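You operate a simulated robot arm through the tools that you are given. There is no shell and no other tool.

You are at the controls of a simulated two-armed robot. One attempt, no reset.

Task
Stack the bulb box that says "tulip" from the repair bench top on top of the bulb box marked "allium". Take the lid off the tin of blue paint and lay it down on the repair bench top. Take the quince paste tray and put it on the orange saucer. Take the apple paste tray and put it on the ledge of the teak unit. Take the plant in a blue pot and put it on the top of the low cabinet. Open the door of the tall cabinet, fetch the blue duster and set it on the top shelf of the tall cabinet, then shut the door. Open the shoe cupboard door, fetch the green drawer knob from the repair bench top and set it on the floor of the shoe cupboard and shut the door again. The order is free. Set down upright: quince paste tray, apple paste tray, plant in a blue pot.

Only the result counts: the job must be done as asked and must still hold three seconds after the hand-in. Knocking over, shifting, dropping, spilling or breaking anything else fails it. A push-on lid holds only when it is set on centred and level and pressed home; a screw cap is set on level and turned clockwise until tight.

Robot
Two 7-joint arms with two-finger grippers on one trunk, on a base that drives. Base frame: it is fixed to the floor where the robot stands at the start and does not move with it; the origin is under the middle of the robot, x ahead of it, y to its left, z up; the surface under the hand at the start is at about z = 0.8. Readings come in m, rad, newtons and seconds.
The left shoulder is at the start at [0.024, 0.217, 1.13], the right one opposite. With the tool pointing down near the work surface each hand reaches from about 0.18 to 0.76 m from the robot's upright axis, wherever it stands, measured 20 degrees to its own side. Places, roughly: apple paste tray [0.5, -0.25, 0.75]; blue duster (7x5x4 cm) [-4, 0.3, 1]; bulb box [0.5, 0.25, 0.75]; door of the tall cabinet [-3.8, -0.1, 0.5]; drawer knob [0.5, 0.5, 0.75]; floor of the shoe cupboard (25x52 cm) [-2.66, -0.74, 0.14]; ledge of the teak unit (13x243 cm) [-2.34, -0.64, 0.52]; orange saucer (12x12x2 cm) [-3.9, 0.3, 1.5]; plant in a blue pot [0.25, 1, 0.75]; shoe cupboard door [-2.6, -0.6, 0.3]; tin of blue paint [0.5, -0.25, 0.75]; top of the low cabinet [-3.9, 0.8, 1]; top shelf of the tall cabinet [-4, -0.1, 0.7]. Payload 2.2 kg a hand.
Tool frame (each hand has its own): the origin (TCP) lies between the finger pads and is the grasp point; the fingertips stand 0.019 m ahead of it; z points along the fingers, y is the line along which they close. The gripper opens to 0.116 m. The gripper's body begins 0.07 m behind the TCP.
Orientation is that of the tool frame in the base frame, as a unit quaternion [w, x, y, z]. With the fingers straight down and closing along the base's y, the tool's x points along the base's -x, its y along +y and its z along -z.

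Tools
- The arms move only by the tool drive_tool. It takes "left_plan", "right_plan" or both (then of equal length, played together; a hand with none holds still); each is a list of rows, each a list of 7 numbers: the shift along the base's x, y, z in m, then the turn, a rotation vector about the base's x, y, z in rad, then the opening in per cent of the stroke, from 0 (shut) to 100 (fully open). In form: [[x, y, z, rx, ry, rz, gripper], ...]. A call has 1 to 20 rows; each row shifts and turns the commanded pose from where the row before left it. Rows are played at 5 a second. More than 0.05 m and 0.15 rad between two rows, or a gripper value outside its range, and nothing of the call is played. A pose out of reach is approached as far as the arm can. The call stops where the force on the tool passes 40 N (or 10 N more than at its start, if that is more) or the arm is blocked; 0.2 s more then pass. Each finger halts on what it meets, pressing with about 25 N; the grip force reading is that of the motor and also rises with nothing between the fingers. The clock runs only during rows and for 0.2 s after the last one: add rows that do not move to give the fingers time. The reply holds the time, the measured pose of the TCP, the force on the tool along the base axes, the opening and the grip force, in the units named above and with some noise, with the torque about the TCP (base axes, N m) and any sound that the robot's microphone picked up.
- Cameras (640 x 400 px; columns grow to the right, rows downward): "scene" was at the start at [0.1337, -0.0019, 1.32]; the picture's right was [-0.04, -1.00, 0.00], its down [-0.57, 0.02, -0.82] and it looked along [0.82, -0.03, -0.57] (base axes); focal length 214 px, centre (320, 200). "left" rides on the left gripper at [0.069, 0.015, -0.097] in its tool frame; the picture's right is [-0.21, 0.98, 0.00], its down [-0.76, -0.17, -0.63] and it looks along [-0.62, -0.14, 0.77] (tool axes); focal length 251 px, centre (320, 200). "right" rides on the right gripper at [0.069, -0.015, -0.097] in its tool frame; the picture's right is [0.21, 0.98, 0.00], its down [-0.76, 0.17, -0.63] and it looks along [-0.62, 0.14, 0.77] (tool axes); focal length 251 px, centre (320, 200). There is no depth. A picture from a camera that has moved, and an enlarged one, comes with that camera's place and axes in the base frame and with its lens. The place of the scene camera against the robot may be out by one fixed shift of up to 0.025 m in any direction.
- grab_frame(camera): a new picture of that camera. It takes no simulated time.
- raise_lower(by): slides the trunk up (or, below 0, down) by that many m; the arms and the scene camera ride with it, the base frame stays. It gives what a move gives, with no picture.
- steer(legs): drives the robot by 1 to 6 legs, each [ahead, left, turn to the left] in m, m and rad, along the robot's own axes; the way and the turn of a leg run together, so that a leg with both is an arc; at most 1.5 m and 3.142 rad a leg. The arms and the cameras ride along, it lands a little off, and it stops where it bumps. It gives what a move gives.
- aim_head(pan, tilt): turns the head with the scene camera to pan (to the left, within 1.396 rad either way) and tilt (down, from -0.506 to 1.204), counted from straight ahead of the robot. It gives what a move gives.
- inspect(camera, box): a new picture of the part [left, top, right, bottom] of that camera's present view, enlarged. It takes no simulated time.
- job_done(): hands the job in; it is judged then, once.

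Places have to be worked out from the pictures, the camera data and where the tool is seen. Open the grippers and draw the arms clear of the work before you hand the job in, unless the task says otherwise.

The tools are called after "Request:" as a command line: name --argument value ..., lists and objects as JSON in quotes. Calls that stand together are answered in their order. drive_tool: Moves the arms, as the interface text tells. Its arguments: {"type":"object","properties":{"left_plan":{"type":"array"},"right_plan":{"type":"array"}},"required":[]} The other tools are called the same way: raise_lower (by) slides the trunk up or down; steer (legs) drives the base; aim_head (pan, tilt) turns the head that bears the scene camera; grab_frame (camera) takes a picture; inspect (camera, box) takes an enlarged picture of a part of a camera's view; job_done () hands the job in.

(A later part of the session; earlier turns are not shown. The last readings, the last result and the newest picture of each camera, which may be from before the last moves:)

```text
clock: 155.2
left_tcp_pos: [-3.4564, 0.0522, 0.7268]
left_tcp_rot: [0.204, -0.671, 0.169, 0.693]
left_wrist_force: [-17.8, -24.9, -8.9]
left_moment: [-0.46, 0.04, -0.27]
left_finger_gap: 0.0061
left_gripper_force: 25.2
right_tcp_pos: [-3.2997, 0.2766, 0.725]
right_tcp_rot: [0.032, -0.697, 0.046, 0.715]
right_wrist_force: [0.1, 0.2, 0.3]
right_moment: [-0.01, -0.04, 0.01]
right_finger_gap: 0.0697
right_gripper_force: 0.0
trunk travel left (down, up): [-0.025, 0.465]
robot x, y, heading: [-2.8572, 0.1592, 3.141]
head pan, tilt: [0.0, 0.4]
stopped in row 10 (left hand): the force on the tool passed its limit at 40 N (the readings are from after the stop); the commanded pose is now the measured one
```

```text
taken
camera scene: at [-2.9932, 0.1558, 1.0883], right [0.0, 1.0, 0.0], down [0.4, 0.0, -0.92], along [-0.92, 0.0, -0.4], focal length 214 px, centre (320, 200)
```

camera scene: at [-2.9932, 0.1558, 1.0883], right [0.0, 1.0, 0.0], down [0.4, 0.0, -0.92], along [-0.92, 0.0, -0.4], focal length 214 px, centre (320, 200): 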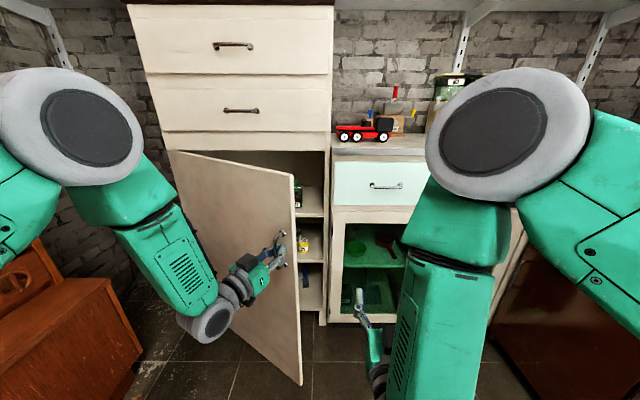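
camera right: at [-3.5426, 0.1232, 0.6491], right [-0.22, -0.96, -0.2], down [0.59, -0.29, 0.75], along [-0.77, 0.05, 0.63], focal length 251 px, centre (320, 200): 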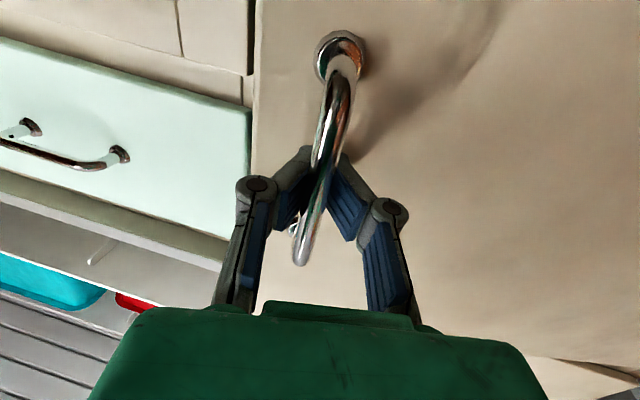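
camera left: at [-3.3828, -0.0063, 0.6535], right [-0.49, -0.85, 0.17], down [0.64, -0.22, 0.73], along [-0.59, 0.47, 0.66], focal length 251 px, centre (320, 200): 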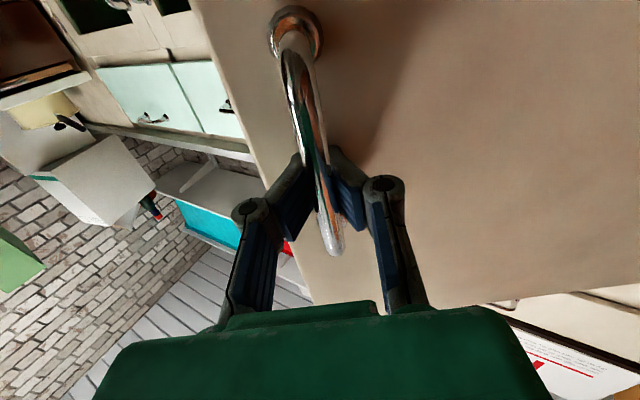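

The tension points toward the hinge, so my arc is a few mm too wide. I relax inward and go on with a slightly smaller radius.

Request:
drive_tool --left_plan '[[-0.0035, -0.006, 0, 0, 0, 0, 0], [0.0264, -0.0194, 0, 0, 0, -0.06, 0], [0.0251, -0.021, 0, 0, 0, -0.06, 0], [0.0238, -0.0224, 0, 0, 0, -0.06, 0], [0.0223, -0.0238, 0, 0, 0, -0.06, 0], [0, 0, 0, 0, 0, 0, 0]]'

Request:
grab_frame --camera "scene"

```text
clock: 156.6
left_tcp_pos: [-3.3587, -0.0372, 0.7272]
left_tcp_rot: [0.291, -0.642, 0.25, 0.664]
left_wrist_force: [-18.3, -15.1, 12.6]
left_moment: [-0.14, 0.25, -0.21]
left_finger_gap: 0.0061
left_gripper_force: 28.5
right_tcp_pos: [-3.2975, 0.2745, 0.7264]
right_tcp_rot: [0.032, -0.696, 0.046, 0.716]
right_wrist_force: [0.3, -0.3, -0.6]
right_moment: [-0.01, 0.01, 0.03]
right_finger_gap: 0.0695
right_gripper_force: 0.0
trunk travel left (down, up): [-0.025, 0.465]
robot x, y, heading: [-2.8562, 0.1633, 3.134]
head pan, tilt: [0.0, 0.4]
```

```text
taken
camera scene: at [-2.9908, 0.1564, 1.0888], right [0.0, 1.0, 0.0], down [0.39, 0.0, -0.92], along [-0.92, 0.0, -0.39], focal length 214 px, centre (320, 200)
```

scene: 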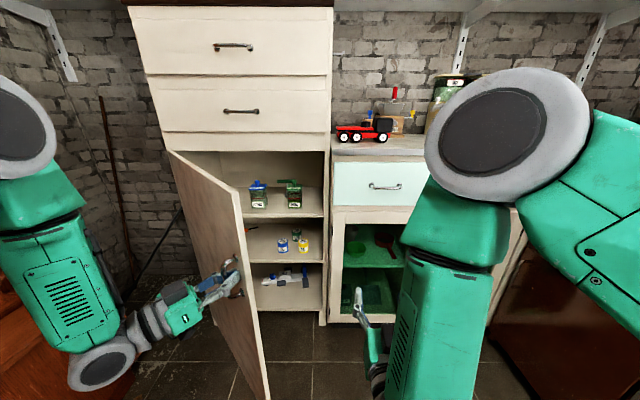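

The door is at about 50°. I relax the tension and continue the arc.

Request:
drive_tool --left_plan '[[-0.006, -0.006, 0, 0, 0, 0, 0], [0.0207, -0.025, 0, 0, 0, -0.06, 0], [0.0193, -0.0261, 0, 0, 0, -0.06, 0], [0.0176, -0.0275, 0, 0, 0, -0.06, 0], [0.0158, -0.028, 0, 0, 0, -0.06, 0], [0.0142, -0.0291, 0, 0, 0, -0.06, 0], [0, 0, 0, 0, 0, 0, 0]]'

Request:
grab_frame --camera "scene"

```text
clock: 158.2
left_tcp_pos: [-3.2756, -0.1767, 0.729]
left_tcp_rot: [0.389, -0.597, 0.344, 0.611]
left_wrist_force: [22.5, 8.7, -10.3]
left_moment: [-0.16, 0.29, 0.14]
left_finger_gap: 0.0
left_gripper_force: 28.2
right_tcp_pos: [-3.2976, 0.2766, 0.7268]
right_tcp_rot: [0.033, -0.696, 0.047, 0.716]
right_wrist_force: [0.5, -0.4, -0.3]
right_moment: [0.0, 0.01, 0.0]
right_finger_gap: 0.0699
right_gripper_force: 0.1
trunk travel left (down, up): [-0.025, 0.465]
robot x, y, heading: [-2.8601, 0.1596, 3.138]
head pan, tilt: [0.0, 0.4]
```

```text
taken
camera scene: at [-2.9884, 0.1589, 1.0889], right [0.0, 1.0, 0.0], down [0.39, 0.0, -0.92], along [-0.92, 0.0, -0.39], focal length 214 px, centre (320, 200)
```

scene: 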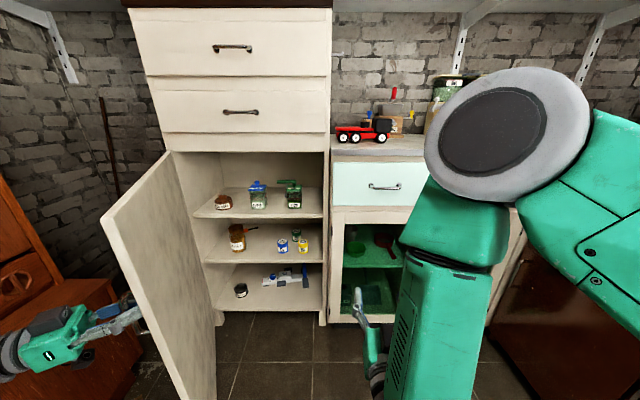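

Door at ~70°, the inside shelves with jars are visible. I pull a little more, without further wrist rotation.

Request:
drive_tool --left_plan '[[0.01, -0.0285, 0, 0, 0, -0.03, 0], [0.008, -0.0295, 0, 0, 0, -0.03, 0], [0.007, -0.03, 0, 0, 0, -0.03, 0], [0, 0, 0, 0, 0, 0, 0]]'

Request:
grab_frame --camera "scene"

Request:
grab_frame --camera "left"

```text
clock: 158.7
left_tcp_pos: [-3.2601, -0.2178, 0.7308]
left_tcp_rot: [0.404, -0.589, 0.355, 0.603]
left_wrist_force: [8.9, 3.5, 4.1]
left_moment: [-0.04, 0.05, 0.04]
left_finger_gap: 0.0
left_gripper_force: 28.5
right_tcp_pos: [-3.2969, 0.2745, 0.7271]
right_tcp_rot: [0.033, -0.696, 0.045, 0.716]
right_wrist_force: [0.1, 0.3, 0.6]
right_moment: [-0.03, 0.04, -0.03]
right_finger_gap: 0.0695
right_gripper_force: 0.1
trunk travel left (down, up): [-0.025, 0.465]
robot x, y, heading: [-2.8597, 0.161, 3.138]
head pan, tilt: [0.0, 0.4]
stopped in row 2 (left hand): the force on the tool passed its limit at 42 N (the readings are from after the stop); the commanded pose is now the measured one
```

```text
taken
camera scene: at [-2.9885, 0.1568, 1.0891], right [0.0, 1.0, 0.0], down [0.39, 0.0, -0.92], along [-0.92, 0.0, -0.39], focal length 214 px, centre (320, 200)
```

scene: 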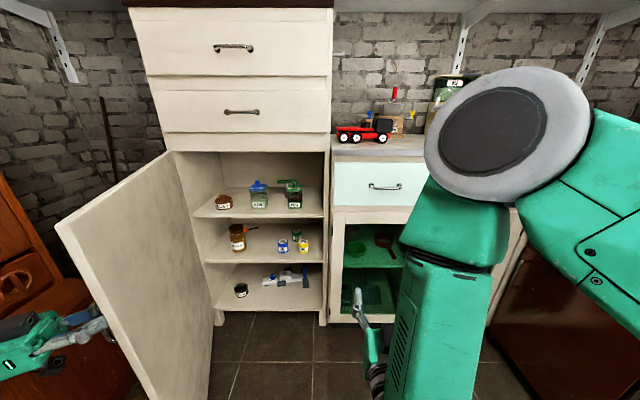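

```text
taken
camera left: at [-3.2325, -0.3074, 0.6552], right [-0.89, -0.42, 0.17], down [0.4, -0.56, 0.73], along [-0.22, 0.71, 0.67], focal length 251 px, centre (320, 200)
```

left: 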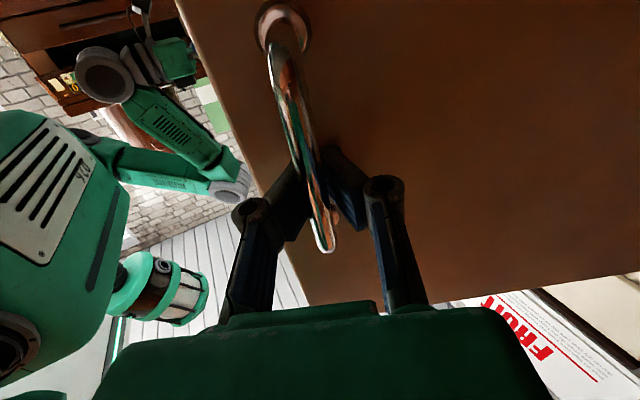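

The door stands at about 80°. I release the handle and pull the left hand back off it.

Request:
drive_tool --left_plan '[[0, 0, 0, 0, 0, 0, 60], [0, 0, 0, 0, 0, 0, 60], [0, 0, 0, 0, 0, 0, 60], [0.012, -0.022, 0, 0, 0, 0, 60], [0.012, -0.022, 0, 0, 0, 0, 60], [0.015, -0.022, 0, 0, 0, 0, 60], [0.015, -0.022, 0, 0, 0, 0, 60], [0, 0, 0, 0, 0, 0, 60]]'

Request:
grab_frame --camera "left"

Request:
inspect --camera "scene" --box '[190, 140, 350, 240]'

```text
clock: 160.5
left_tcp_pos: [-3.2041, -0.3087, 0.7296]
left_tcp_rot: [0.403, -0.589, 0.357, 0.602]
left_wrist_force: [0.5, 0.2, 0.0]
left_moment: [0.02, -0.02, -0.01]
left_finger_gap: 0.0696
left_gripper_force: 0.1
right_tcp_pos: [-3.2969, 0.2758, 0.7269]
right_tcp_rot: [0.032, -0.695, 0.046, 0.717]
right_wrist_force: [-1.1, -0.3, 0.0]
right_moment: [-0.02, -0.01, -0.02]
right_finger_gap: 0.0694
right_gripper_force: 0.1
trunk travel left (down, up): [-0.025, 0.465]
robot x, y, heading: [-2.8555, 0.1642, 3.139]
head pan, tilt: [0.0, 0.4]
```

```text
taken
camera left: at [-3.1769, -0.3972, 0.6551], right [-0.89, -0.43, 0.17], down [0.4, -0.55, 0.73], along [-0.22, 0.72, 0.66], focal length 251 px, centre (320, 200)
```

left: 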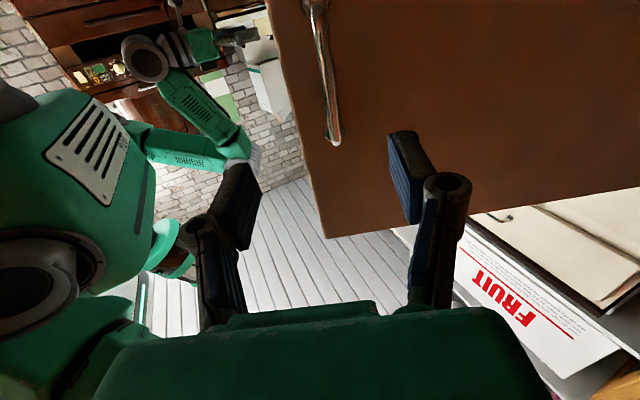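

```text
4.00 times, centred on (270, 190) of scene
camera zoom: at [-2.9895, 0.1574, 1.0888], right [0.0, 1.0, 0.0], down [0.39, 0.0, -0.92], along [-0.92, 0.0, -0.39], focal length 858 px, centre (520, 240)
```

zoom: 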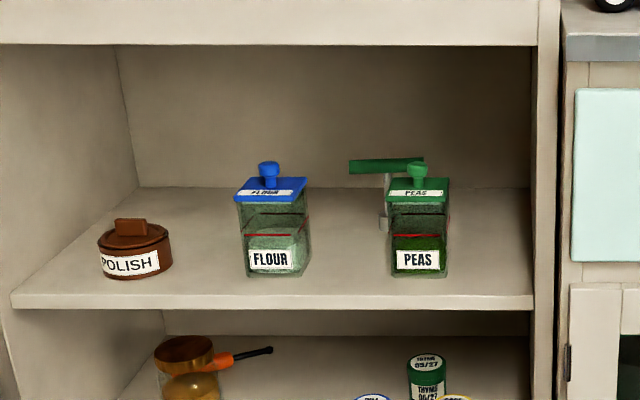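

Shelf gaps between the jars are ≈8 cm, so I'll carry the duster with the tool pitched about 45–50° down, both for picking and placing. I raise the trunk by 0.3 m, lift the left hand above the door top, and pitch the right hand down.

Request:
raise_lower --by 0.3

Request:
drive_tool --left_plan '[[0, 0, 0.02, 0, 0, 0, 60], [0, 0, 0.02, 0, 0, 0, 60], [0, 0, 0.02, 0, 0, 0, 60], [0, 0, 0.02, 0, 0, 0, 60], [0, 0, 0, 0, 0, 0, 60], [0, 0, 0, 0, 0, 0, 60], [0, 0, 0, 0, 0, 0, 60]]' --right_plan '[[0, 0, 0.02, 0, -0.145, 0, 60], [0, 0, 0.02, 0, -0.145, 0, 60], [0, 0, 0.02, 0, -0.145, 0, 60], [0, 0, 0.02, 0, -0.145, 0, 80], [0, 0, 0.02, 0, -0.145, 0.06, 100], [0, 0, 0.02, 0, -0.145, 0.06, 100], [0, 0, 0, 0, 0, 0, 100]]'

Request:
grab_frame --camera "scene"

Request:
grab_frame --camera "right"

```text
clock: 163.5
left_tcp_pos: [-3.2058, -0.3091, 1.0294]
left_tcp_rot: [0.403, -0.589, 0.356, 0.603]
left_wrist_force: [-0.1, 0.3, 0.3]
left_moment: [-0.01, -0.01, -0.03]
left_finger_gap: 0.0696
left_gripper_force: 0.1
right_tcp_pos: [-3.2973, 0.2766, 1.0269]
right_tcp_rot: [0.033, -0.696, 0.047, 0.716]
right_wrist_force: [0.0, -0.1, -0.1]
right_moment: [-0.04, 0.04, -0.01]
right_finger_gap: 0.0693
right_gripper_force: 0.1
trunk travel left (down, up): [-0.325, 0.165]
robot x, y, heading: [-2.8577, 0.1592, 3.137]
head pan, tilt: [0.0, 0.4]
```

```text
refused: row 5 steps farther than a row can; nothing moved
```

```text
taken
camera scene: at [-2.9906, 0.1564, 1.3887], right [0.0, 1.0, 0.0], down [0.39, 0.0, -0.92], along [-0.92, 0.0, -0.39], focal length 214 px, centre (320, 200)
```

scene: 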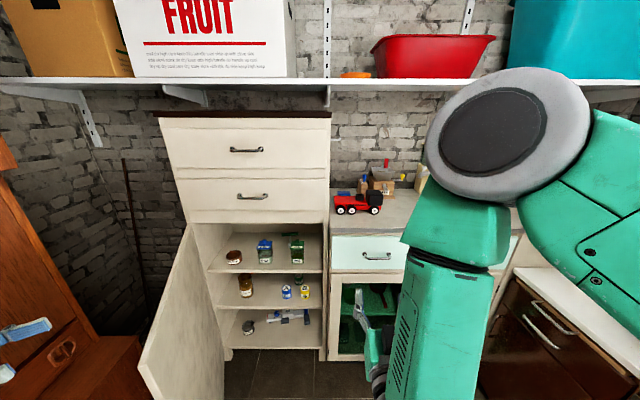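

```text
taken
camera right: at [-3.203, 0.2792, 0.9546], right [-0.12, -0.97, -0.19], down [0.63, -0.22, 0.74], along [-0.77, -0.04, 0.64], focal length 251 px, centre (320, 200)
```

right: 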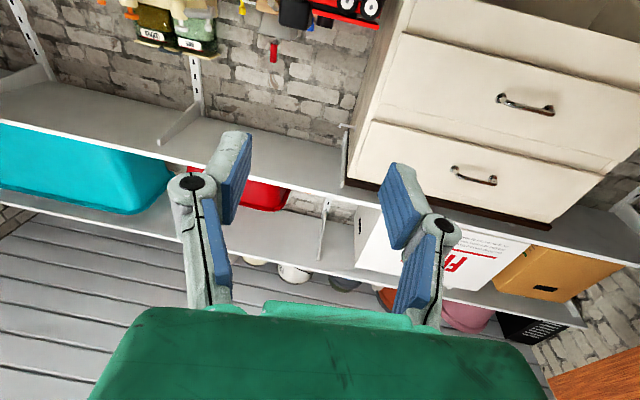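

One row combined turns beyond the limit; I split it and send again.

Request:
drive_tool --left_plan '[[0, 0, 0.02, 0, 0, 0, 60], [0, 0, 0.02, 0, 0, 0, 60], [0, 0, 0.02, 0, 0, 0, 60], [0, 0, 0.02, 0, 0, 0, 60], [0, 0, 0, 0, 0, 0, 60], [0, 0, 0, 0, 0, 0, 60], [0, 0, 0, 0, 0, 0, 60], [0, 0, 0, 0, 0, 0, 60]]' --right_plan '[[0, 0, 0.02, 0, -0.145, 0, 60], [0, 0, 0.02, 0, -0.145, 0, 60], [0, 0, 0.02, 0, -0.145, 0, 60], [0, 0, 0.02, 0, -0.145, 0, 80], [0, 0, 0.02, 0, -0.145, 0.0, 100], [0, 0, 0.02, 0, -0.145, 0, 100], [0, 0, 0, 0, 0, 0.1, 100], [0, 0, 0, 0, 0, 0, 100]]'

Request:
steer --legs '[[0.36, 0, 0]]'

Request:
grab_frame --camera "scene"

Request:
grab_frame --camera "right"

```text
clock: 165.3
left_tcp_pos: [-3.2054, -0.3083, 1.1118]
left_tcp_rot: [0.402, -0.59, 0.356, 0.603]
left_wrist_force: [0.1, 0.2, 0.9]
left_moment: [-0.03, 0.01, 0.02]
left_finger_gap: 0.0698
left_gripper_force: 0.1
right_tcp_pos: [-3.296, 0.275, 1.1471]
right_tcp_rot: [-0.031, 0.933, 0.018, -0.359]
right_wrist_force: [-0.4, 0.4, 1.3]
right_moment: [-0.01, -0.02, 0.02]
right_finger_gap: 0.116
right_gripper_force: 0.1
trunk travel left (down, up): [-0.325, 0.165]
robot x, y, heading: [-2.8575, 0.1626, 3.14]
head pan, tilt: [0.0, 0.4]
```

```text
clock: 167.6
left_tcp_pos: [-3.5559, -0.3132, 1.1122]
left_tcp_rot: [0.398, -0.592, 0.352, 0.606]
left_wrist_force: [-0.3, 0.4, 0.4]
left_moment: [0.0, -0.01, 0.0]
left_finger_gap: 0.0697
left_gripper_force: 0.1
right_tcp_pos: [-3.653, 0.2699, 1.1465]
right_tcp_rot: [-0.03, 0.933, 0.022, -0.359]
right_wrist_force: [0.1, 0.2, -0.2]
right_moment: [-0.02, 0.02, -0.01]
right_finger_gap: 0.1161
right_gripper_force: 0.0
trunk travel left (down, up): [-0.325, 0.165]
robot x, y, heading: [-3.2164, 0.1616, -3.134]
head pan, tilt: [0.0, 0.4]
```

```text
taken
camera scene: at [-3.3454, 0.1552, 1.3889], right [-0.01, 1.0, 0.0], down [0.39, 0.01, -0.92], along [-0.92, -0.01, -0.39], focal length 214 px, centre (320, 200)
```

scene: 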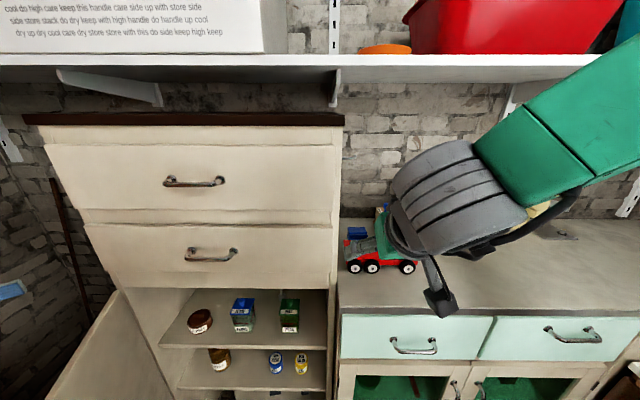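

```text
taken
camera right: at [-3.5385, 0.2858, 1.1729], right [0.18, -0.96, -0.21], down [-0.13, -0.24, 0.96], along [-0.97, -0.15, -0.17], focal length 251 px, centre (320, 200)
```

right: 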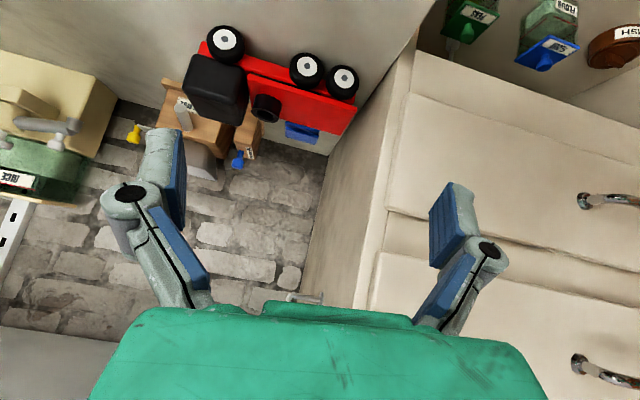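

The tool is pitched ≈48° down and the duster is in view beyond the truck. Zooming in to measure it.

Request:
inspect --camera "right" --box '[220, 60, 380, 180]'

Request:
inspect --camera "scene" --box '[320, 200, 440, 290]'

```text
3.33 times, centred on (300, 120) of right
camera zoom: at [-3.5385, 0.2858, 1.1729], right [0.18, -0.96, -0.21], down [-0.13, -0.24, 0.96], along [-0.97, -0.15, -0.17], focal length 838 px, centre (387, 467)
```

zoom: 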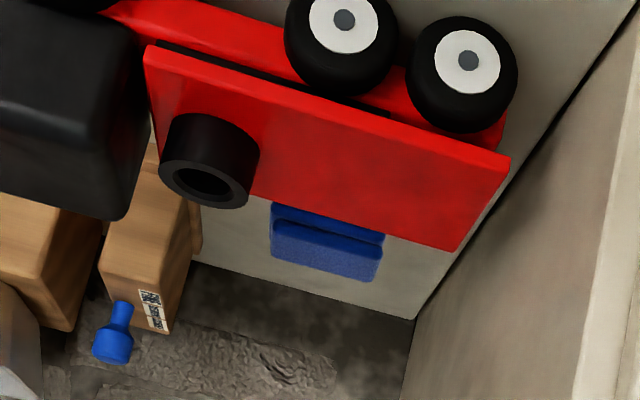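

```text
4.44 times, centred on (380, 245) of scene
camera zoom: at [-3.3454, 0.1552, 1.3889], right [-0.01, 1.0, 0.0], down [0.39, 0.01, -0.92], along [-0.92, -0.01, -0.39], focal length 953 px, centre (53, 0)
```

zoom: 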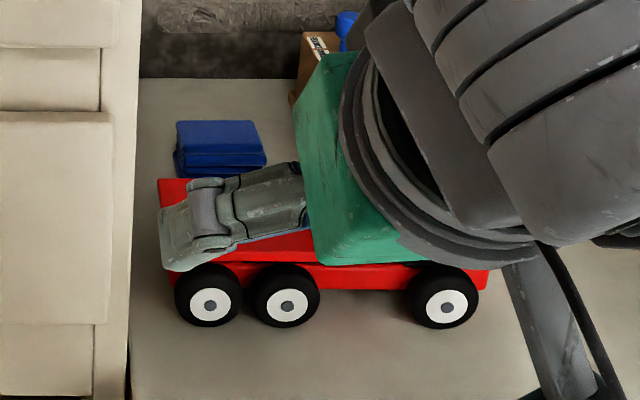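

I move the hand over the duster at a safe height for a closer look.

Request:
drive_tool --right_plan '[[-0.04, 0.002, 0, 0, 0, 0, 100], [-0.04, 0.002, 0, 0, 0, 0, 100], [-0.04, 0.002, 0, 0, 0, 0, 100], [-0.04, 0.002, -0.01, 0, 0, 0, 100], [0, 0, 0, 0, 0, 0, 100]]'

Request:
grab_frame --camera "right"

Request:
inspect --camera "scene" --box '[320, 180, 440, 290]'

```text
clock: 168.8
left_tcp_pos: [-3.5523, -0.3096, 1.1143]
left_tcp_rot: [0.398, -0.591, 0.354, 0.605]
left_wrist_force: [-0.9, -0.7, 0.2]
left_moment: [-0.02, 0.02, 0.05]
left_finger_gap: 0.0693
left_gripper_force: 0.0
right_tcp_pos: [-3.811, 0.278, 1.138]
right_tcp_rot: [-0.028, 0.932, 0.022, -0.36]
right_wrist_force: [-0.8, 0.0, 0.1]
right_moment: [-0.01, 0.03, -0.05]
right_finger_gap: 0.1159
right_gripper_force: 0.0
trunk travel left (down, up): [-0.325, 0.165]
robot x, y, heading: [-3.2105, 0.1573, -3.135]
head pan, tilt: [0.0, 0.4]
```

```text
taken
camera right: at [-3.6956, 0.2944, 1.1649], right [0.18, -0.96, -0.21], down [-0.13, -0.24, 0.96], along [-0.97, -0.15, -0.17], focal length 251 px, centre (320, 200)
```

right: 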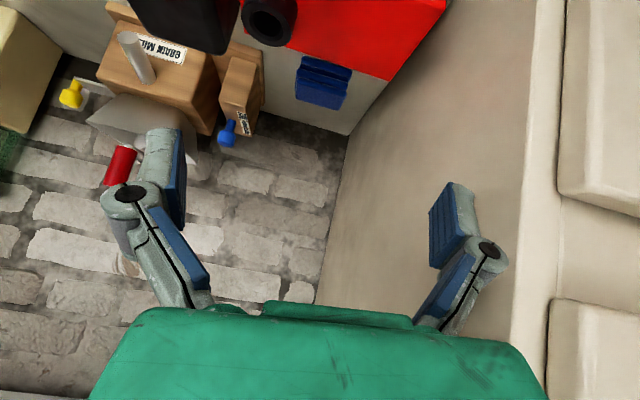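

```text
3.64 times, centred on (380, 235) of scene
camera zoom: at [-3.3456, 0.1553, 1.3889], right [-0.01, 1.0, 0.0], down [0.39, 0.01, -0.92], along [-0.92, -0.01, -0.39], focal length 780 px, centre (102, 73)
```

zoom: 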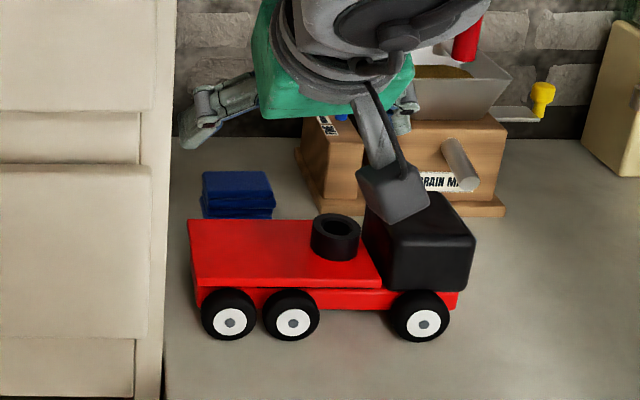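

Request:
inspect --camera "right" --box '[260, 30, 380, 140]'

```text
3.64 times, centred on (320, 85) of right
camera zoom: at [-3.6956, 0.2944, 1.1649], right [0.18, -0.96, -0.21], down [-0.13, -0.24, 0.96], along [-0.97, -0.15, -0.17], focal length 914 px, centre (320, 618)
```

zoom: 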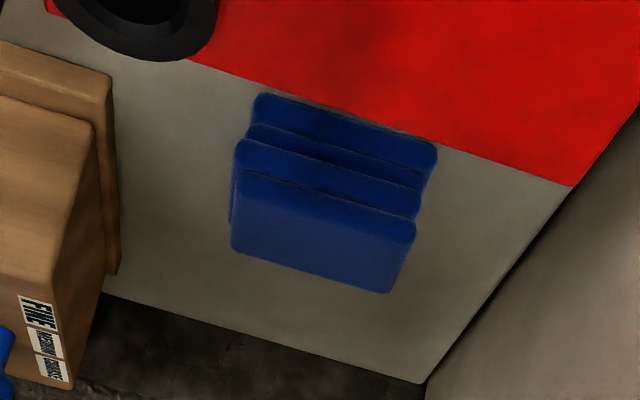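

Triangulation shows the low cabinet's top is at z≈0.95, and the duster (7 cm along y, 5 cm along x) is centred at ≈(-3.977, 0.279), top ≈0.99. Pitched, the hand camera would hit the truck, so I'll pick it with a vertical tool, put it down on open counter turned 90°, and regrip it pitched. First, tool to vertical.

Request:
drive_tool --right_plan '[[0, 0, 0.01, 0, -0.147, 0, 90], [0, 0, 0.01, 0, -0.147, 0, 90], [0, 0, 0.0, 0, -0.147, 0, 90], [0, 0, 0, 0, -0.147, 0, 90], [0, 0, 0, 0, -0.146, 0, 90], [-0.04, 0, 0, 0, 0, 0, 90], [-0.04, 0, 0, 0, 0, 0, 90], [-0.04, 0, 0, 0, 0, 0, 90], [-0.04, 0, 0, 0, 0, 0, 90], [0, 0, 0, 0, 0, 0, 90]]'

Request:
grab_frame --camera "right"

Request:
grab_frame --camera "scene"

```text
clock: 170.4
left_tcp_pos: [-3.5506, -0.305, 1.1176]
left_tcp_rot: [0.397, -0.591, 0.356, 0.605]
left_wrist_force: [0.1, 0.9, -0.3]
left_moment: [0.0, 0.0, 0.05]
left_finger_gap: 0.0693
left_gripper_force: 0.1
right_tcp_pos: [-3.8762, 0.2781, 1.1548]
right_tcp_rot: [-0.038, 0.998, 0.058, 0.01]
right_wrist_force: [-0.7, 0.3, 0.3]
right_moment: [-0.03, 0.02, -0.02]
right_finger_gap: 0.1047
right_gripper_force: 0.0
right hand out of reach, approached as far as the arm can: row 8
trunk travel left (down, up): [-0.325, 0.165]
robot x, y, heading: [-3.2155, 0.1641, -3.136]
head pan, tilt: [0.0, 0.4]
stopped in row 8 (right hand): the force on the tool passed its limit at 160 N (the readings are from after the stop); the commanded pose is now the measured one
```

```text
taken
camera right: at [-3.8124, 0.2937, 1.2539], right [0.33, -0.94, -0.07], down [-0.74, -0.3, 0.6], along [-0.58, -0.15, -0.8], focal length 251 px, centre (320, 200)
```

right: 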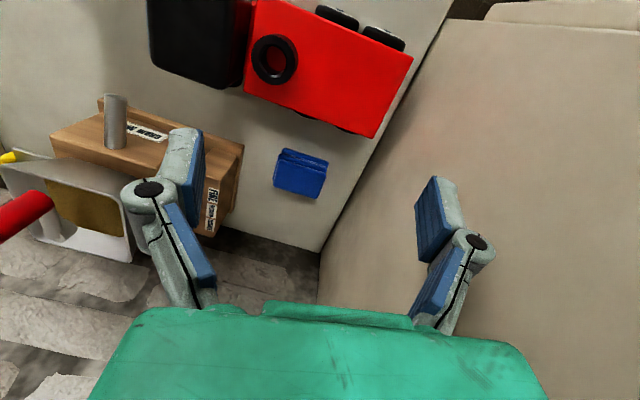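

```text
taken
camera scene: at [-3.3456, 0.1638, 1.3889], right [-0.01, 1.0, 0.0], down [0.39, 0.0, -0.92], along [-0.92, -0.01, -0.39], focal length 214 px, centre (320, 200)
```

scene: 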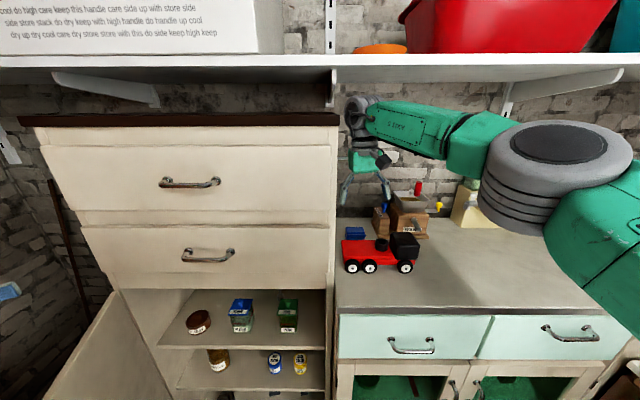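

The wrist ran against the bracket/shelf region while high (the shelf looks unmoved). I back off, lower the hand over the truck, level it, and bring the robot 0.1 m closer so the reach is comfortable.

Request:
drive_tool --left_plan '[[0.02, 0, 0, 0, 0, 0, 60], [0.02, 0, 0, 0, 0, 0, 60], [0.02, 0, 0, 0, 0, 0, 60], [0.02, 0, 0, 0, 0, 0, 60], [0.02, 0, 0, 0, 0, 0, 60], [0, 0, 0, 0, 0, 0, 60], [0, 0, 0, 0, 0, 0, 60]]' --right_plan '[[0.03, 0.01, 0, 0, 0, 0, 90], [0.03, 0.01, 0, -0.07, 0, 0, 90], [0.03, 0, 0, 0, 0, -0.1, 90], [0.02, 0, 0, 0, 0, 0, 90], [0, 0, -0.01, 0, 0, 0, 90], [0, 0, -0.01, 0, 0, 0, 90], [0, 0, 0, 0, 0, 0, 90]]'

Request:
steer --legs '[[0.1, 0, 0]]'

Request:
grab_frame --camera "right"

Request:
grab_frame --camera "scene"

```text
clock: 172.0
left_tcp_pos: [-3.4526, -0.3052, 1.1169]
left_tcp_rot: [0.397, -0.591, 0.355, 0.605]
left_wrist_force: [0.3, 0.4, -0.5]
left_moment: [-0.02, 0.01, -0.01]
left_finger_gap: 0.0697
left_gripper_force: 0.0
right_tcp_pos: [-3.767, 0.2983, 1.1335]
right_tcp_rot: [-0.004, 1.0, 0.009, 0.009]
right_wrist_force: [0.4, 0.1, 0.5]
right_moment: [-0.04, 0.02, 0.0]
right_finger_gap: 0.1045
right_gripper_force: 0.1
trunk travel left (down, up): [-0.325, 0.165]
robot x, y, heading: [-3.2133, 0.1585, -3.135]
head pan, tilt: [0.0, 0.4]
```

```text
clock: 173.2
left_tcp_pos: [-3.5521, -0.3119, 1.114]
left_tcp_rot: [0.398, -0.591, 0.354, 0.606]
left_wrist_force: [-0.6, 0.3, 0.0]
left_moment: [0.08, -0.01, -0.01]
left_finger_gap: 0.0692
left_gripper_force: 0.1
right_tcp_pos: [-3.8675, 0.2891, 1.1333]
right_tcp_rot: [-0.006, 1.0, 0.01, 0.01]
right_wrist_force: [-0.4, 0.0, -0.1]
right_moment: [0.02, -0.04, 0.02]
right_finger_gap: 0.1044
right_gripper_force: 0.0
trunk travel left (down, up): [-0.325, 0.165]
robot x, y, heading: [-3.309, 0.1589, -3.137]
head pan, tilt: [0.0, 0.4]
```

```text
taken
camera right: at [-3.8016, 0.3042, 1.2314], right [0.23, -0.97, -0.01], down [-0.76, -0.19, 0.62], along [-0.6, -0.14, -0.79], focal length 251 px, centre (320, 200)
```

right: 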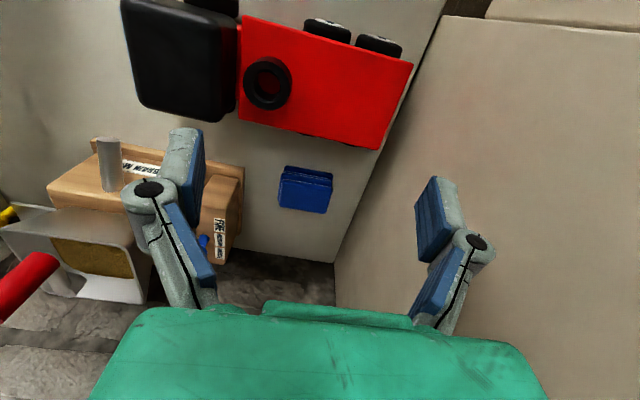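

```text
taken
camera scene: at [-3.4468, 0.1547, 1.3888], right [-0.01, 1.0, 0.0], down [0.39, 0.01, -0.92], along [-0.92, -0.01, -0.39], focal length 214 px, centre (320, 200)
```

scene: 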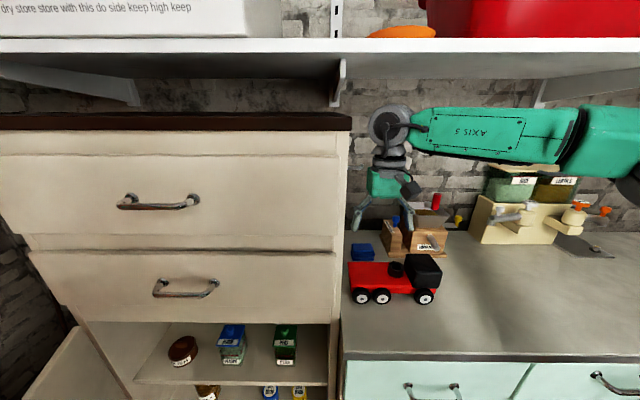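

Request:
inspect --camera "right" --box '[240, 130, 380, 240]'

```text
3.64 times, centred on (310, 185) of right
camera zoom: at [-3.8016, 0.3042, 1.2314], right [0.23, -0.97, -0.01], down [-0.76, -0.19, 0.62], along [-0.6, -0.14, -0.79], focal length 914 px, centre (356, 254)
```

zoom: 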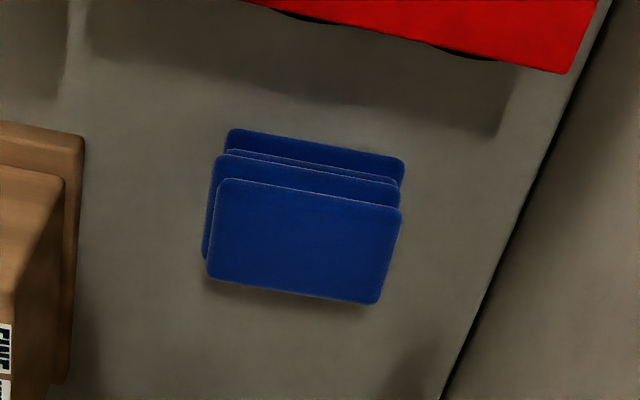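

The duster's centre is ≈(-3.985, 0.280). I lower over the truck to z 1.09, move in over the duster, then descend.

Request:
drive_tool --right_plan '[[0, 0, -0.04, 0, 0, 0, 90], [-0.04, -0.003, 0, 0, 0, 0, 90], [-0.04, -0.003, 0, 0, 0, 0, 90], [-0.0375, -0.003, 0, 0, 0, 0, 90], [0, 0, -0.04, 0, 0, 0, 90], [0, 0, 0, 0, 0, 0, 90]]'

Request:
grab_frame --camera "right"

Request:
grab_frame --camera "scene"

```text
clock: 174.6
left_tcp_pos: [-3.5497, -0.3063, 1.1159]
left_tcp_rot: [0.395, -0.592, 0.356, 0.606]
left_wrist_force: [-0.3, -0.4, -0.3]
left_moment: [-0.04, 0.02, 0.0]
left_finger_gap: 0.0695
left_gripper_force: 0.1
right_tcp_pos: [-3.9805, 0.2898, 1.059]
right_tcp_rot: [-0.002, 1.0, 0.009, 0.008]
right_wrist_force: [0.1, 0.8, -0.5]
right_moment: [-0.08, 0.02, 0.03]
right_finger_gap: 0.1045
right_gripper_force: 0.1
trunk travel left (down, up): [-0.325, 0.165]
robot x, y, heading: [-3.3151, 0.1568, -3.134]
head pan, tilt: [0.0, 0.4]
```

```text
taken
camera right: at [-3.9149, 0.3058, 1.1557], right [0.23, -0.97, 0.0], down [-0.76, -0.18, 0.62], along [-0.6, -0.14, -0.79], focal length 251 px, centre (320, 200)
```

right: 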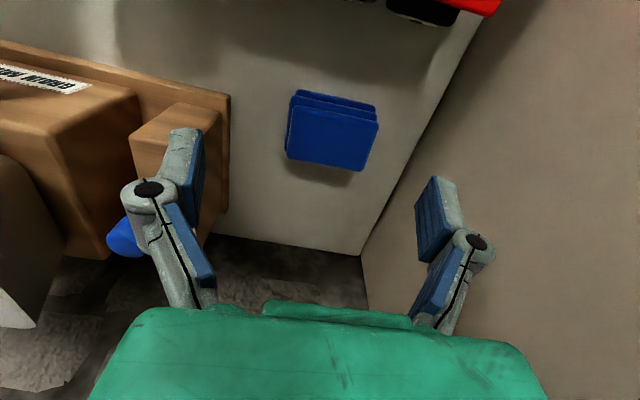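

```text
taken
camera scene: at [-3.4469, 0.1596, 1.3888], right [-0.01, 1.0, 0.0], down [0.39, 0.0, -0.92], along [-0.92, -0.01, -0.39], focal length 214 px, centre (320, 200)
```

scene: 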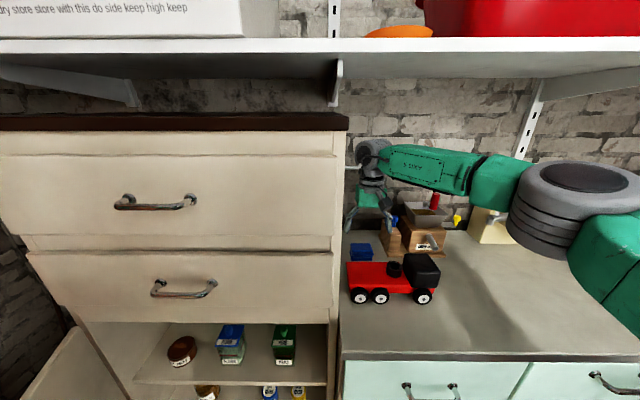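

Consistent: centre (-3.987, 0.281). I trim the opening to 76 % to keep clear of the mill block, align and descend to z≈0.973, then grip.

Request:
drive_tool --right_plan '[[-0.007, -0.009, 0, 0, 0, 0, 76], [0, 0, -0.03, 0, 0, 0, 76], [0, 0, -0.03, 0, 0, 0, 76], [0, 0, -0.025, 0, 0, 0, 76], [0, 0, 0, 0, 0, 0, 76]]'

Request:
grab_frame --camera "right"

```text
clock: 175.8
left_tcp_pos: [-3.5488, -0.315, 1.1128]
left_tcp_rot: [0.398, -0.59, 0.353, 0.607]
left_wrist_force: [0.3, -0.3, -0.5]
left_moment: [-0.01, -0.05, 0.01]
left_finger_gap: 0.0695
left_gripper_force: 0.1
right_tcp_pos: [-3.9906, 0.2698, 0.9698]
right_tcp_rot: [-0.007, 1.0, 0.009, 0.008]
right_wrist_force: [0.2, 0.4, 0.1]
right_moment: [0.04, 0.03, 0.02]
right_finger_gap: 0.0886
right_gripper_force: 0.2
trunk travel left (down, up): [-0.325, 0.165]
robot x, y, heading: [-3.3137, 0.1549, -3.132]
head pan, tilt: [0.0, 0.4]
```

```text
taken
camera right: at [-3.924, 0.2847, 1.0674], right [0.23, -0.97, -0.01], down [-0.76, -0.19, 0.62], along [-0.6, -0.14, -0.79], focal length 251 px, centre (320, 200)
```

right: 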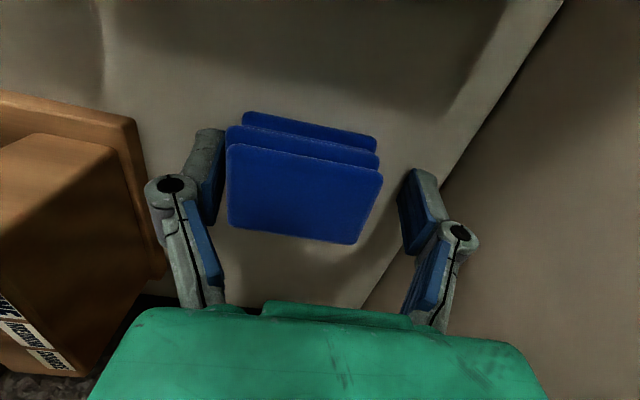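

The duster is between the fingers. I close and lift it clear of the truck.

Request:
drive_tool --right_plan '[[0, 0.006, 0, 0, 0, 0, 76], [0, 0, 0, 0, 0, 0, 40], [0, 0, 0, 0, 0, 0, 0], [0, 0, 0, 0, 0, 0, 0], [0, 0, 0, 0, 0, 0, 0], [0, 0, 0.03, 0, 0, 0, 0], [0, 0, 0.04, 0, 0, 0, 0], [0, 0, 0.04, 0, 0, 0, 0], [0, 0, 0, 0, 0, 0, 0]]'

Request:
grab_frame --camera "right"

Request:
grab_frame --camera "scene"

```text
clock: 177.8
left_tcp_pos: [-3.55, -0.3134, 1.1142]
left_tcp_rot: [0.398, -0.59, 0.355, 0.607]
left_wrist_force: [0.4, -0.7, -0.2]
left_moment: [-0.01, 0.0, 0.02]
left_finger_gap: 0.0695
left_gripper_force: 0.0
right_tcp_pos: [-3.9933, 0.2737, 1.0764]
right_tcp_rot: [-0.005, 1.0, 0.01, 0.009]
right_wrist_force: [0.2, -0.8, -0.4]
right_moment: [-0.01, 0.0, 0.03]
right_finger_gap: 0.0629
right_gripper_force: 25.2
trunk travel left (down, up): [-0.325, 0.165]
robot x, y, heading: [-3.3144, 0.1587, -3.135]
head pan, tilt: [0.0, 0.4]
```

```text
taken
camera right: at [-3.9275, 0.2887, 1.1755], right [0.23, -0.97, -0.01], down [-0.76, -0.19, 0.62], along [-0.6, -0.14, -0.79], focal length 251 px, centre (320, 200)
```

right: 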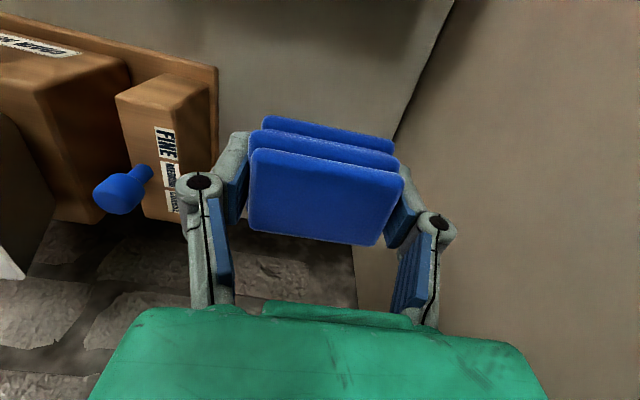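

```text
taken
camera scene: at [-3.4479, 0.1496, 1.3886], right [-0.01, 1.0, 0.01], down [0.39, 0.01, -0.92], along [-0.92, -0.01, -0.39], focal length 214 px, centre (320, 200)
```

scene: 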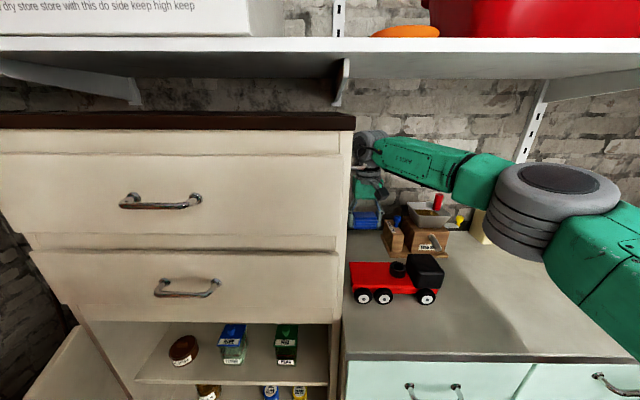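

Gripped: 6.3 cm wide. I back out over the truck, rise, move right to the open counter while yawing the hand 90°.

Request:
drive_tool --right_plan '[[0.03, 0.005, 0, 0, 0, 0, 0], [0.03, 0.005, 0.01, 0, 0, 0, 0], [0.03, 0.005, 0.015, 0, 0, 0, 0], [0.03, 0.005, 0.015, 0, 0, 0, 0], [0, 0.02, 0.015, 0, 0, 0.14, 0], [0, 0.03, 0, 0, 0, 0.145, 0], [0, 0.03, 0, 0, 0, 0.145, 0], [0, 0.03, 0, 0, 0, 0.145, 0], [0, 0.03, 0, 0, 0, 0.145, 0], [0, 0.03, 0, 0, 0, 0.145, 0], [0, 0.03, 0, 0, 0, 0.145, 0], [0, 0.02, 0, 0, 0, 0.145, 0], [0, 0, 0, 0, 0, 0.145, 0], [0, 0, 0, 0, 0, 0.145, 0], [0, 0, 0, 0, 0, 0.125, 0], [0, 0, 0, 0, 0, 0, 0]]'

Request:
grab_frame --camera "right"

Request:
grab_frame --camera "scene"

```text
clock: 181.2
left_tcp_pos: [-3.5496, -0.3107, 1.1145]
left_tcp_rot: [0.397, -0.591, 0.353, 0.607]
left_wrist_force: [-0.2, 0.8, -0.1]
left_moment: [0.03, 0.03, -0.01]
left_finger_gap: 0.0696
left_gripper_force: 0.1
right_tcp_pos: [-3.6375, 0.3321, 1.1247]
right_tcp_rot: [-0.008, 0.701, 0.713, 0.003]
right_wrist_force: [0.4, 0.2, -0.7]
right_moment: [0.01, 0.0, -0.02]
right_finger_gap: 0.0631
right_gripper_force: 24.6
right hand out of reach, approached as far as the arm can: row 9, 10, 11, 12, 13, 14, 15
trunk travel left (down, up): [-0.325, 0.165]
robot x, y, heading: [-3.3117, 0.1576, -3.136]
head pan, tilt: [0.0, 0.4]
```

```text
taken
camera right: at [-3.6544, 0.3989, 1.2224], right [0.97, 0.23, -0.01], down [0.18, -0.76, 0.62], along [0.14, -0.6, -0.79], focal length 251 px, centre (320, 200)
```

right: 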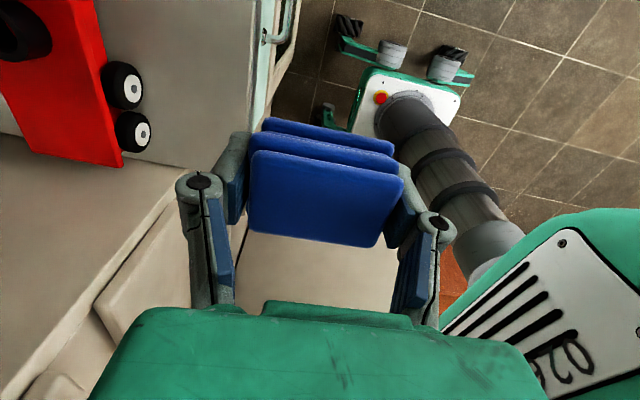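

```text
taken
camera scene: at [-3.4461, 0.1547, 1.3888], right [-0.01, 1.0, 0.0], down [0.39, 0.01, -0.92], along [-0.92, -0.01, -0.39], focal length 214 px, centre (320, 200)
```

scene: 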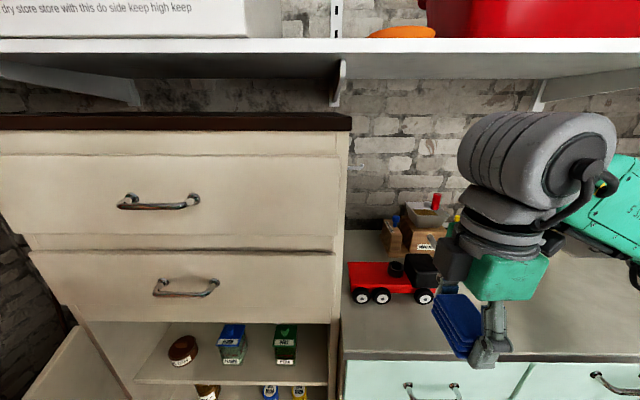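

The yawed hand ended farther back than commanded, at (-3.64, 0.33). I move it toward the open counter spot again.

Request:
drive_tool --right_plan '[[-0.03, 0.025, 0, 0, 0, 0, 0], [-0.03, 0.025, 0, 0, 0, 0, 0], [-0.03, 0.025, 0, 0, 0, 0, 0], [-0.03, 0.025, 0, 0, 0, 0, 0], [-0.03, 0.025, 0, 0, 0, 0, 0], [-0.03, 0.02, 0, 0, 0, 0, 0], [-0.03, 0.02, 0, 0, 0, 0, 0], [0, 0, 0, 0, 0, 0, 0]]'

Request:
grab_frame --camera "scene"

Request:
grab_frame --camera "right"

```text
clock: 183.0
left_tcp_pos: [-3.5507, -0.3115, 1.1145]
left_tcp_rot: [0.397, -0.591, 0.354, 0.607]
left_wrist_force: [-0.3, -0.3, 0.3]
left_moment: [0.02, 0.03, -0.03]
left_finger_gap: 0.0696
left_gripper_force: 0.1
right_tcp_pos: [-3.6307, 0.3432, 1.1227]
right_tcp_rot: [-0.01, 0.7, 0.714, 0.003]
right_wrist_force: [0.2, 0.6, 0.0]
right_moment: [0.0, 0.01, 0.02]
right_finger_gap: 0.0631
right_gripper_force: 24.9
right hand out of reach, approached as far as the arm can: row 1, 2, 3, 4, 5, 6, 7
trunk travel left (down, up): [-0.325, 0.165]
robot x, y, heading: [-3.3142, 0.1589, -3.135]
head pan, tilt: [0.0, 0.4]
```

```text
taken
camera scene: at [-3.446, 0.1548, 1.3888], right [-0.01, 1.0, 0.0], down [0.39, 0.01, -0.92], along [-0.92, -0.01, -0.39], focal length 214 px, centre (320, 200)
```

scene: 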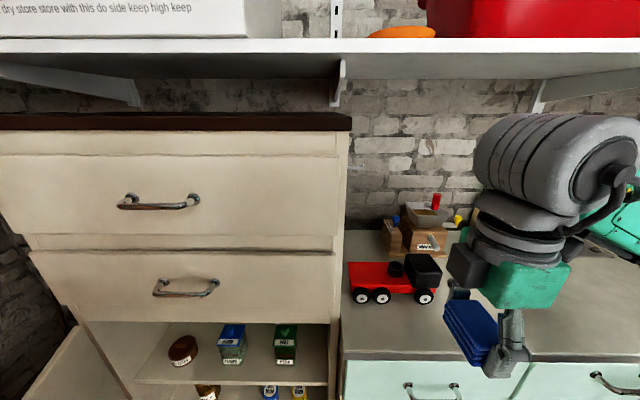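

```text
taken
camera right: at [-3.6466, 0.4106, 1.2209], right [0.97, 0.23, -0.01], down [0.19, -0.76, 0.62], along [0.14, -0.6, -0.79], focal length 251 px, centre (320, 200)
```

right: 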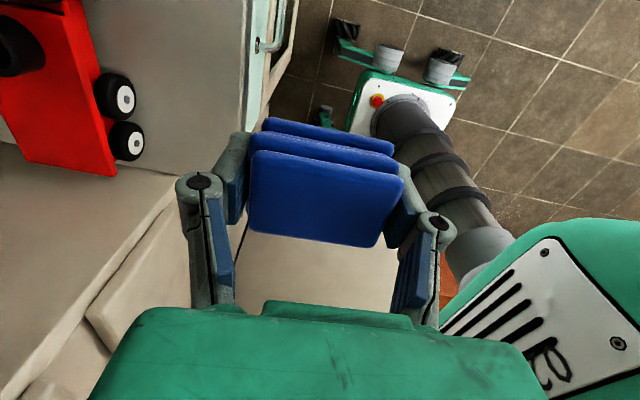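

That yaw isn't reachable there. From two trunk heights I get the shelf at z≈0.66 with its front edge at x≈-3.82 and gaps of ≈9 cm between jars, so I don't need the 90° turn. I undo it while moving to the open counter.

Request:
drive_tool --right_plan '[[0, 0, 0, 0, 0, -0.145, 0], [0, 0, 0, 0, 0, -0.145, 0], [0, 0, 0, 0, 0, -0.145, 0], [0, 0.01, 0, 0, 0, -0.145, 0], [-0.02, 0.015, 0, 0, 0, -0.145, 0], [-0.02, 0.015, 0, 0, 0, -0.145, 0], [-0.03, 0.02, 0, 0, 0, -0.145, 0], [-0.03, 0.02, 0, 0, 0, -0.145, 0], [-0.03, 0.02, 0, 0, 0, -0.145, 0], [-0.03, 0.02, 0, 0, 0, -0.145, 0], [-0.03, 0.02, 0, 0, 0, -0.1, 0], [-0.03, 0.02, 0, 0, 0, 0, 0], [0, 0, 0, 0, 0, 0, 0]]'

Request:
grab_frame --camera "scene"

Request:
grab_frame --camera "right"

```text
clock: 185.8
left_tcp_pos: [-3.5492, -0.3108, 1.1148]
left_tcp_rot: [0.398, -0.59, 0.355, 0.607]
left_wrist_force: [-0.5, -0.8, -0.2]
left_moment: [-0.02, 0.0, 0.02]
left_finger_gap: 0.0698
left_gripper_force: 0.1
right_tcp_pos: [-3.8475, 0.5024, 1.1239]
right_tcp_rot: [-0.005, 1.0, 0.02, 0.008]
right_wrist_force: [0.7, 0.1, -1.4]
right_moment: [-0.01, 0.0, 0.02]
right_finger_gap: 0.0632
right_gripper_force: 24.8
trunk travel left (down, up): [-0.325, 0.165]
robot x, y, heading: [-3.3145, 0.1575, -3.131]
head pan, tilt: [0.0, 0.4]
```

```text
taken
camera scene: at [-3.446, 0.1562, 1.3889], right [-0.01, 1.0, 0.0], down [0.39, 0.0, -0.92], along [-0.92, -0.01, -0.39], focal length 214 px, centre (320, 200)
```

scene: 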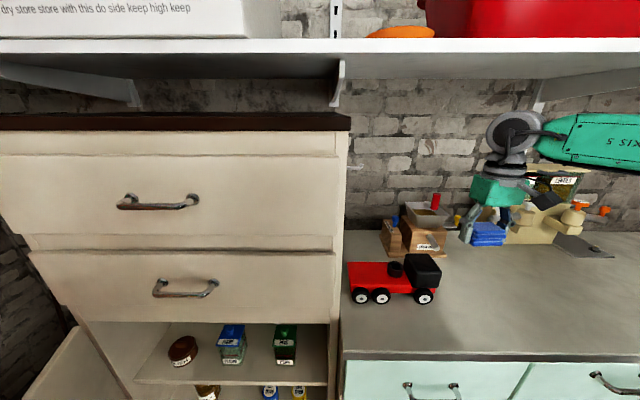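

```text
taken
camera right: at [-3.7813, 0.5196, 1.2225], right [0.25, -0.97, -0.01], down [-0.76, -0.2, 0.62], along [-0.6, -0.15, -0.79], focal length 251 px, centre (320, 200)
```

right: 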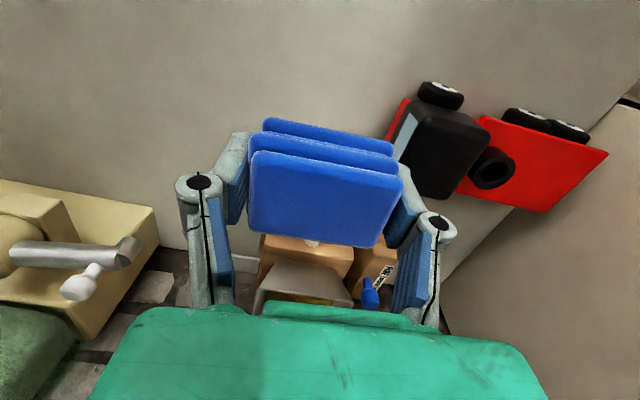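

The spot (-3.85, 0.50) is open counter. I lower and set the duster down there.

Request:
drive_tool --right_plan '[[0, 0, -0.04, 0, 0, 0, 0], [0, 0, -0.04, 0, 0, 0, 0], [0, 0, -0.04, 0, 0, 0, 0], [0, 0, -0.025, 0, 0, 0, 0], [0, 0, -0.006, 0, 0, 0, 0], [0, 0, 0, 0, 0, 0, 0]]'

Request:
grab_frame --camera "right"

```text
clock: 187.2
left_tcp_pos: [-3.5497, -0.3119, 1.1144]
left_tcp_rot: [0.397, -0.591, 0.354, 0.607]
left_wrist_force: [-0.4, -0.3, 0.4]
left_moment: [-0.01, -0.02, 0.0]
left_finger_gap: 0.0697
left_gripper_force: 0.1
right_tcp_pos: [-3.8498, 0.503, 0.971]
right_tcp_rot: [-0.006, 1.0, 0.019, 0.007]
right_wrist_force: [-0.9, -0.1, -0.3]
right_moment: [0.0, -0.01, -0.04]
right_finger_gap: 0.0633
right_gripper_force: 24.7
trunk travel left (down, up): [-0.325, 0.165]
robot x, y, heading: [-3.314, 0.1591, -3.131]
head pan, tilt: [0.0, 0.4]
```

```text
taken
camera right: at [-3.7836, 0.5201, 1.0686], right [0.25, -0.97, -0.01], down [-0.76, -0.2, 0.62], along [-0.6, -0.15, -0.79], focal length 251 px, centre (320, 200)
```

right: 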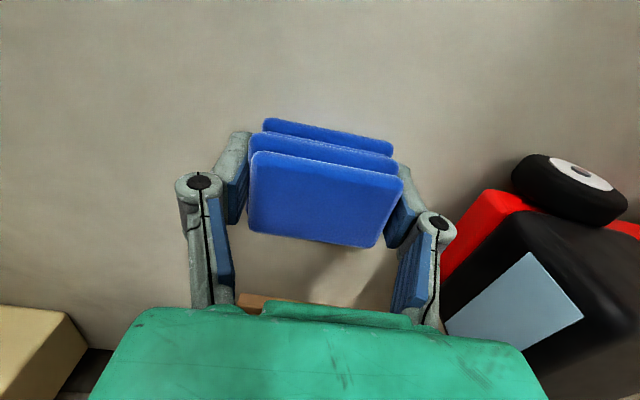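

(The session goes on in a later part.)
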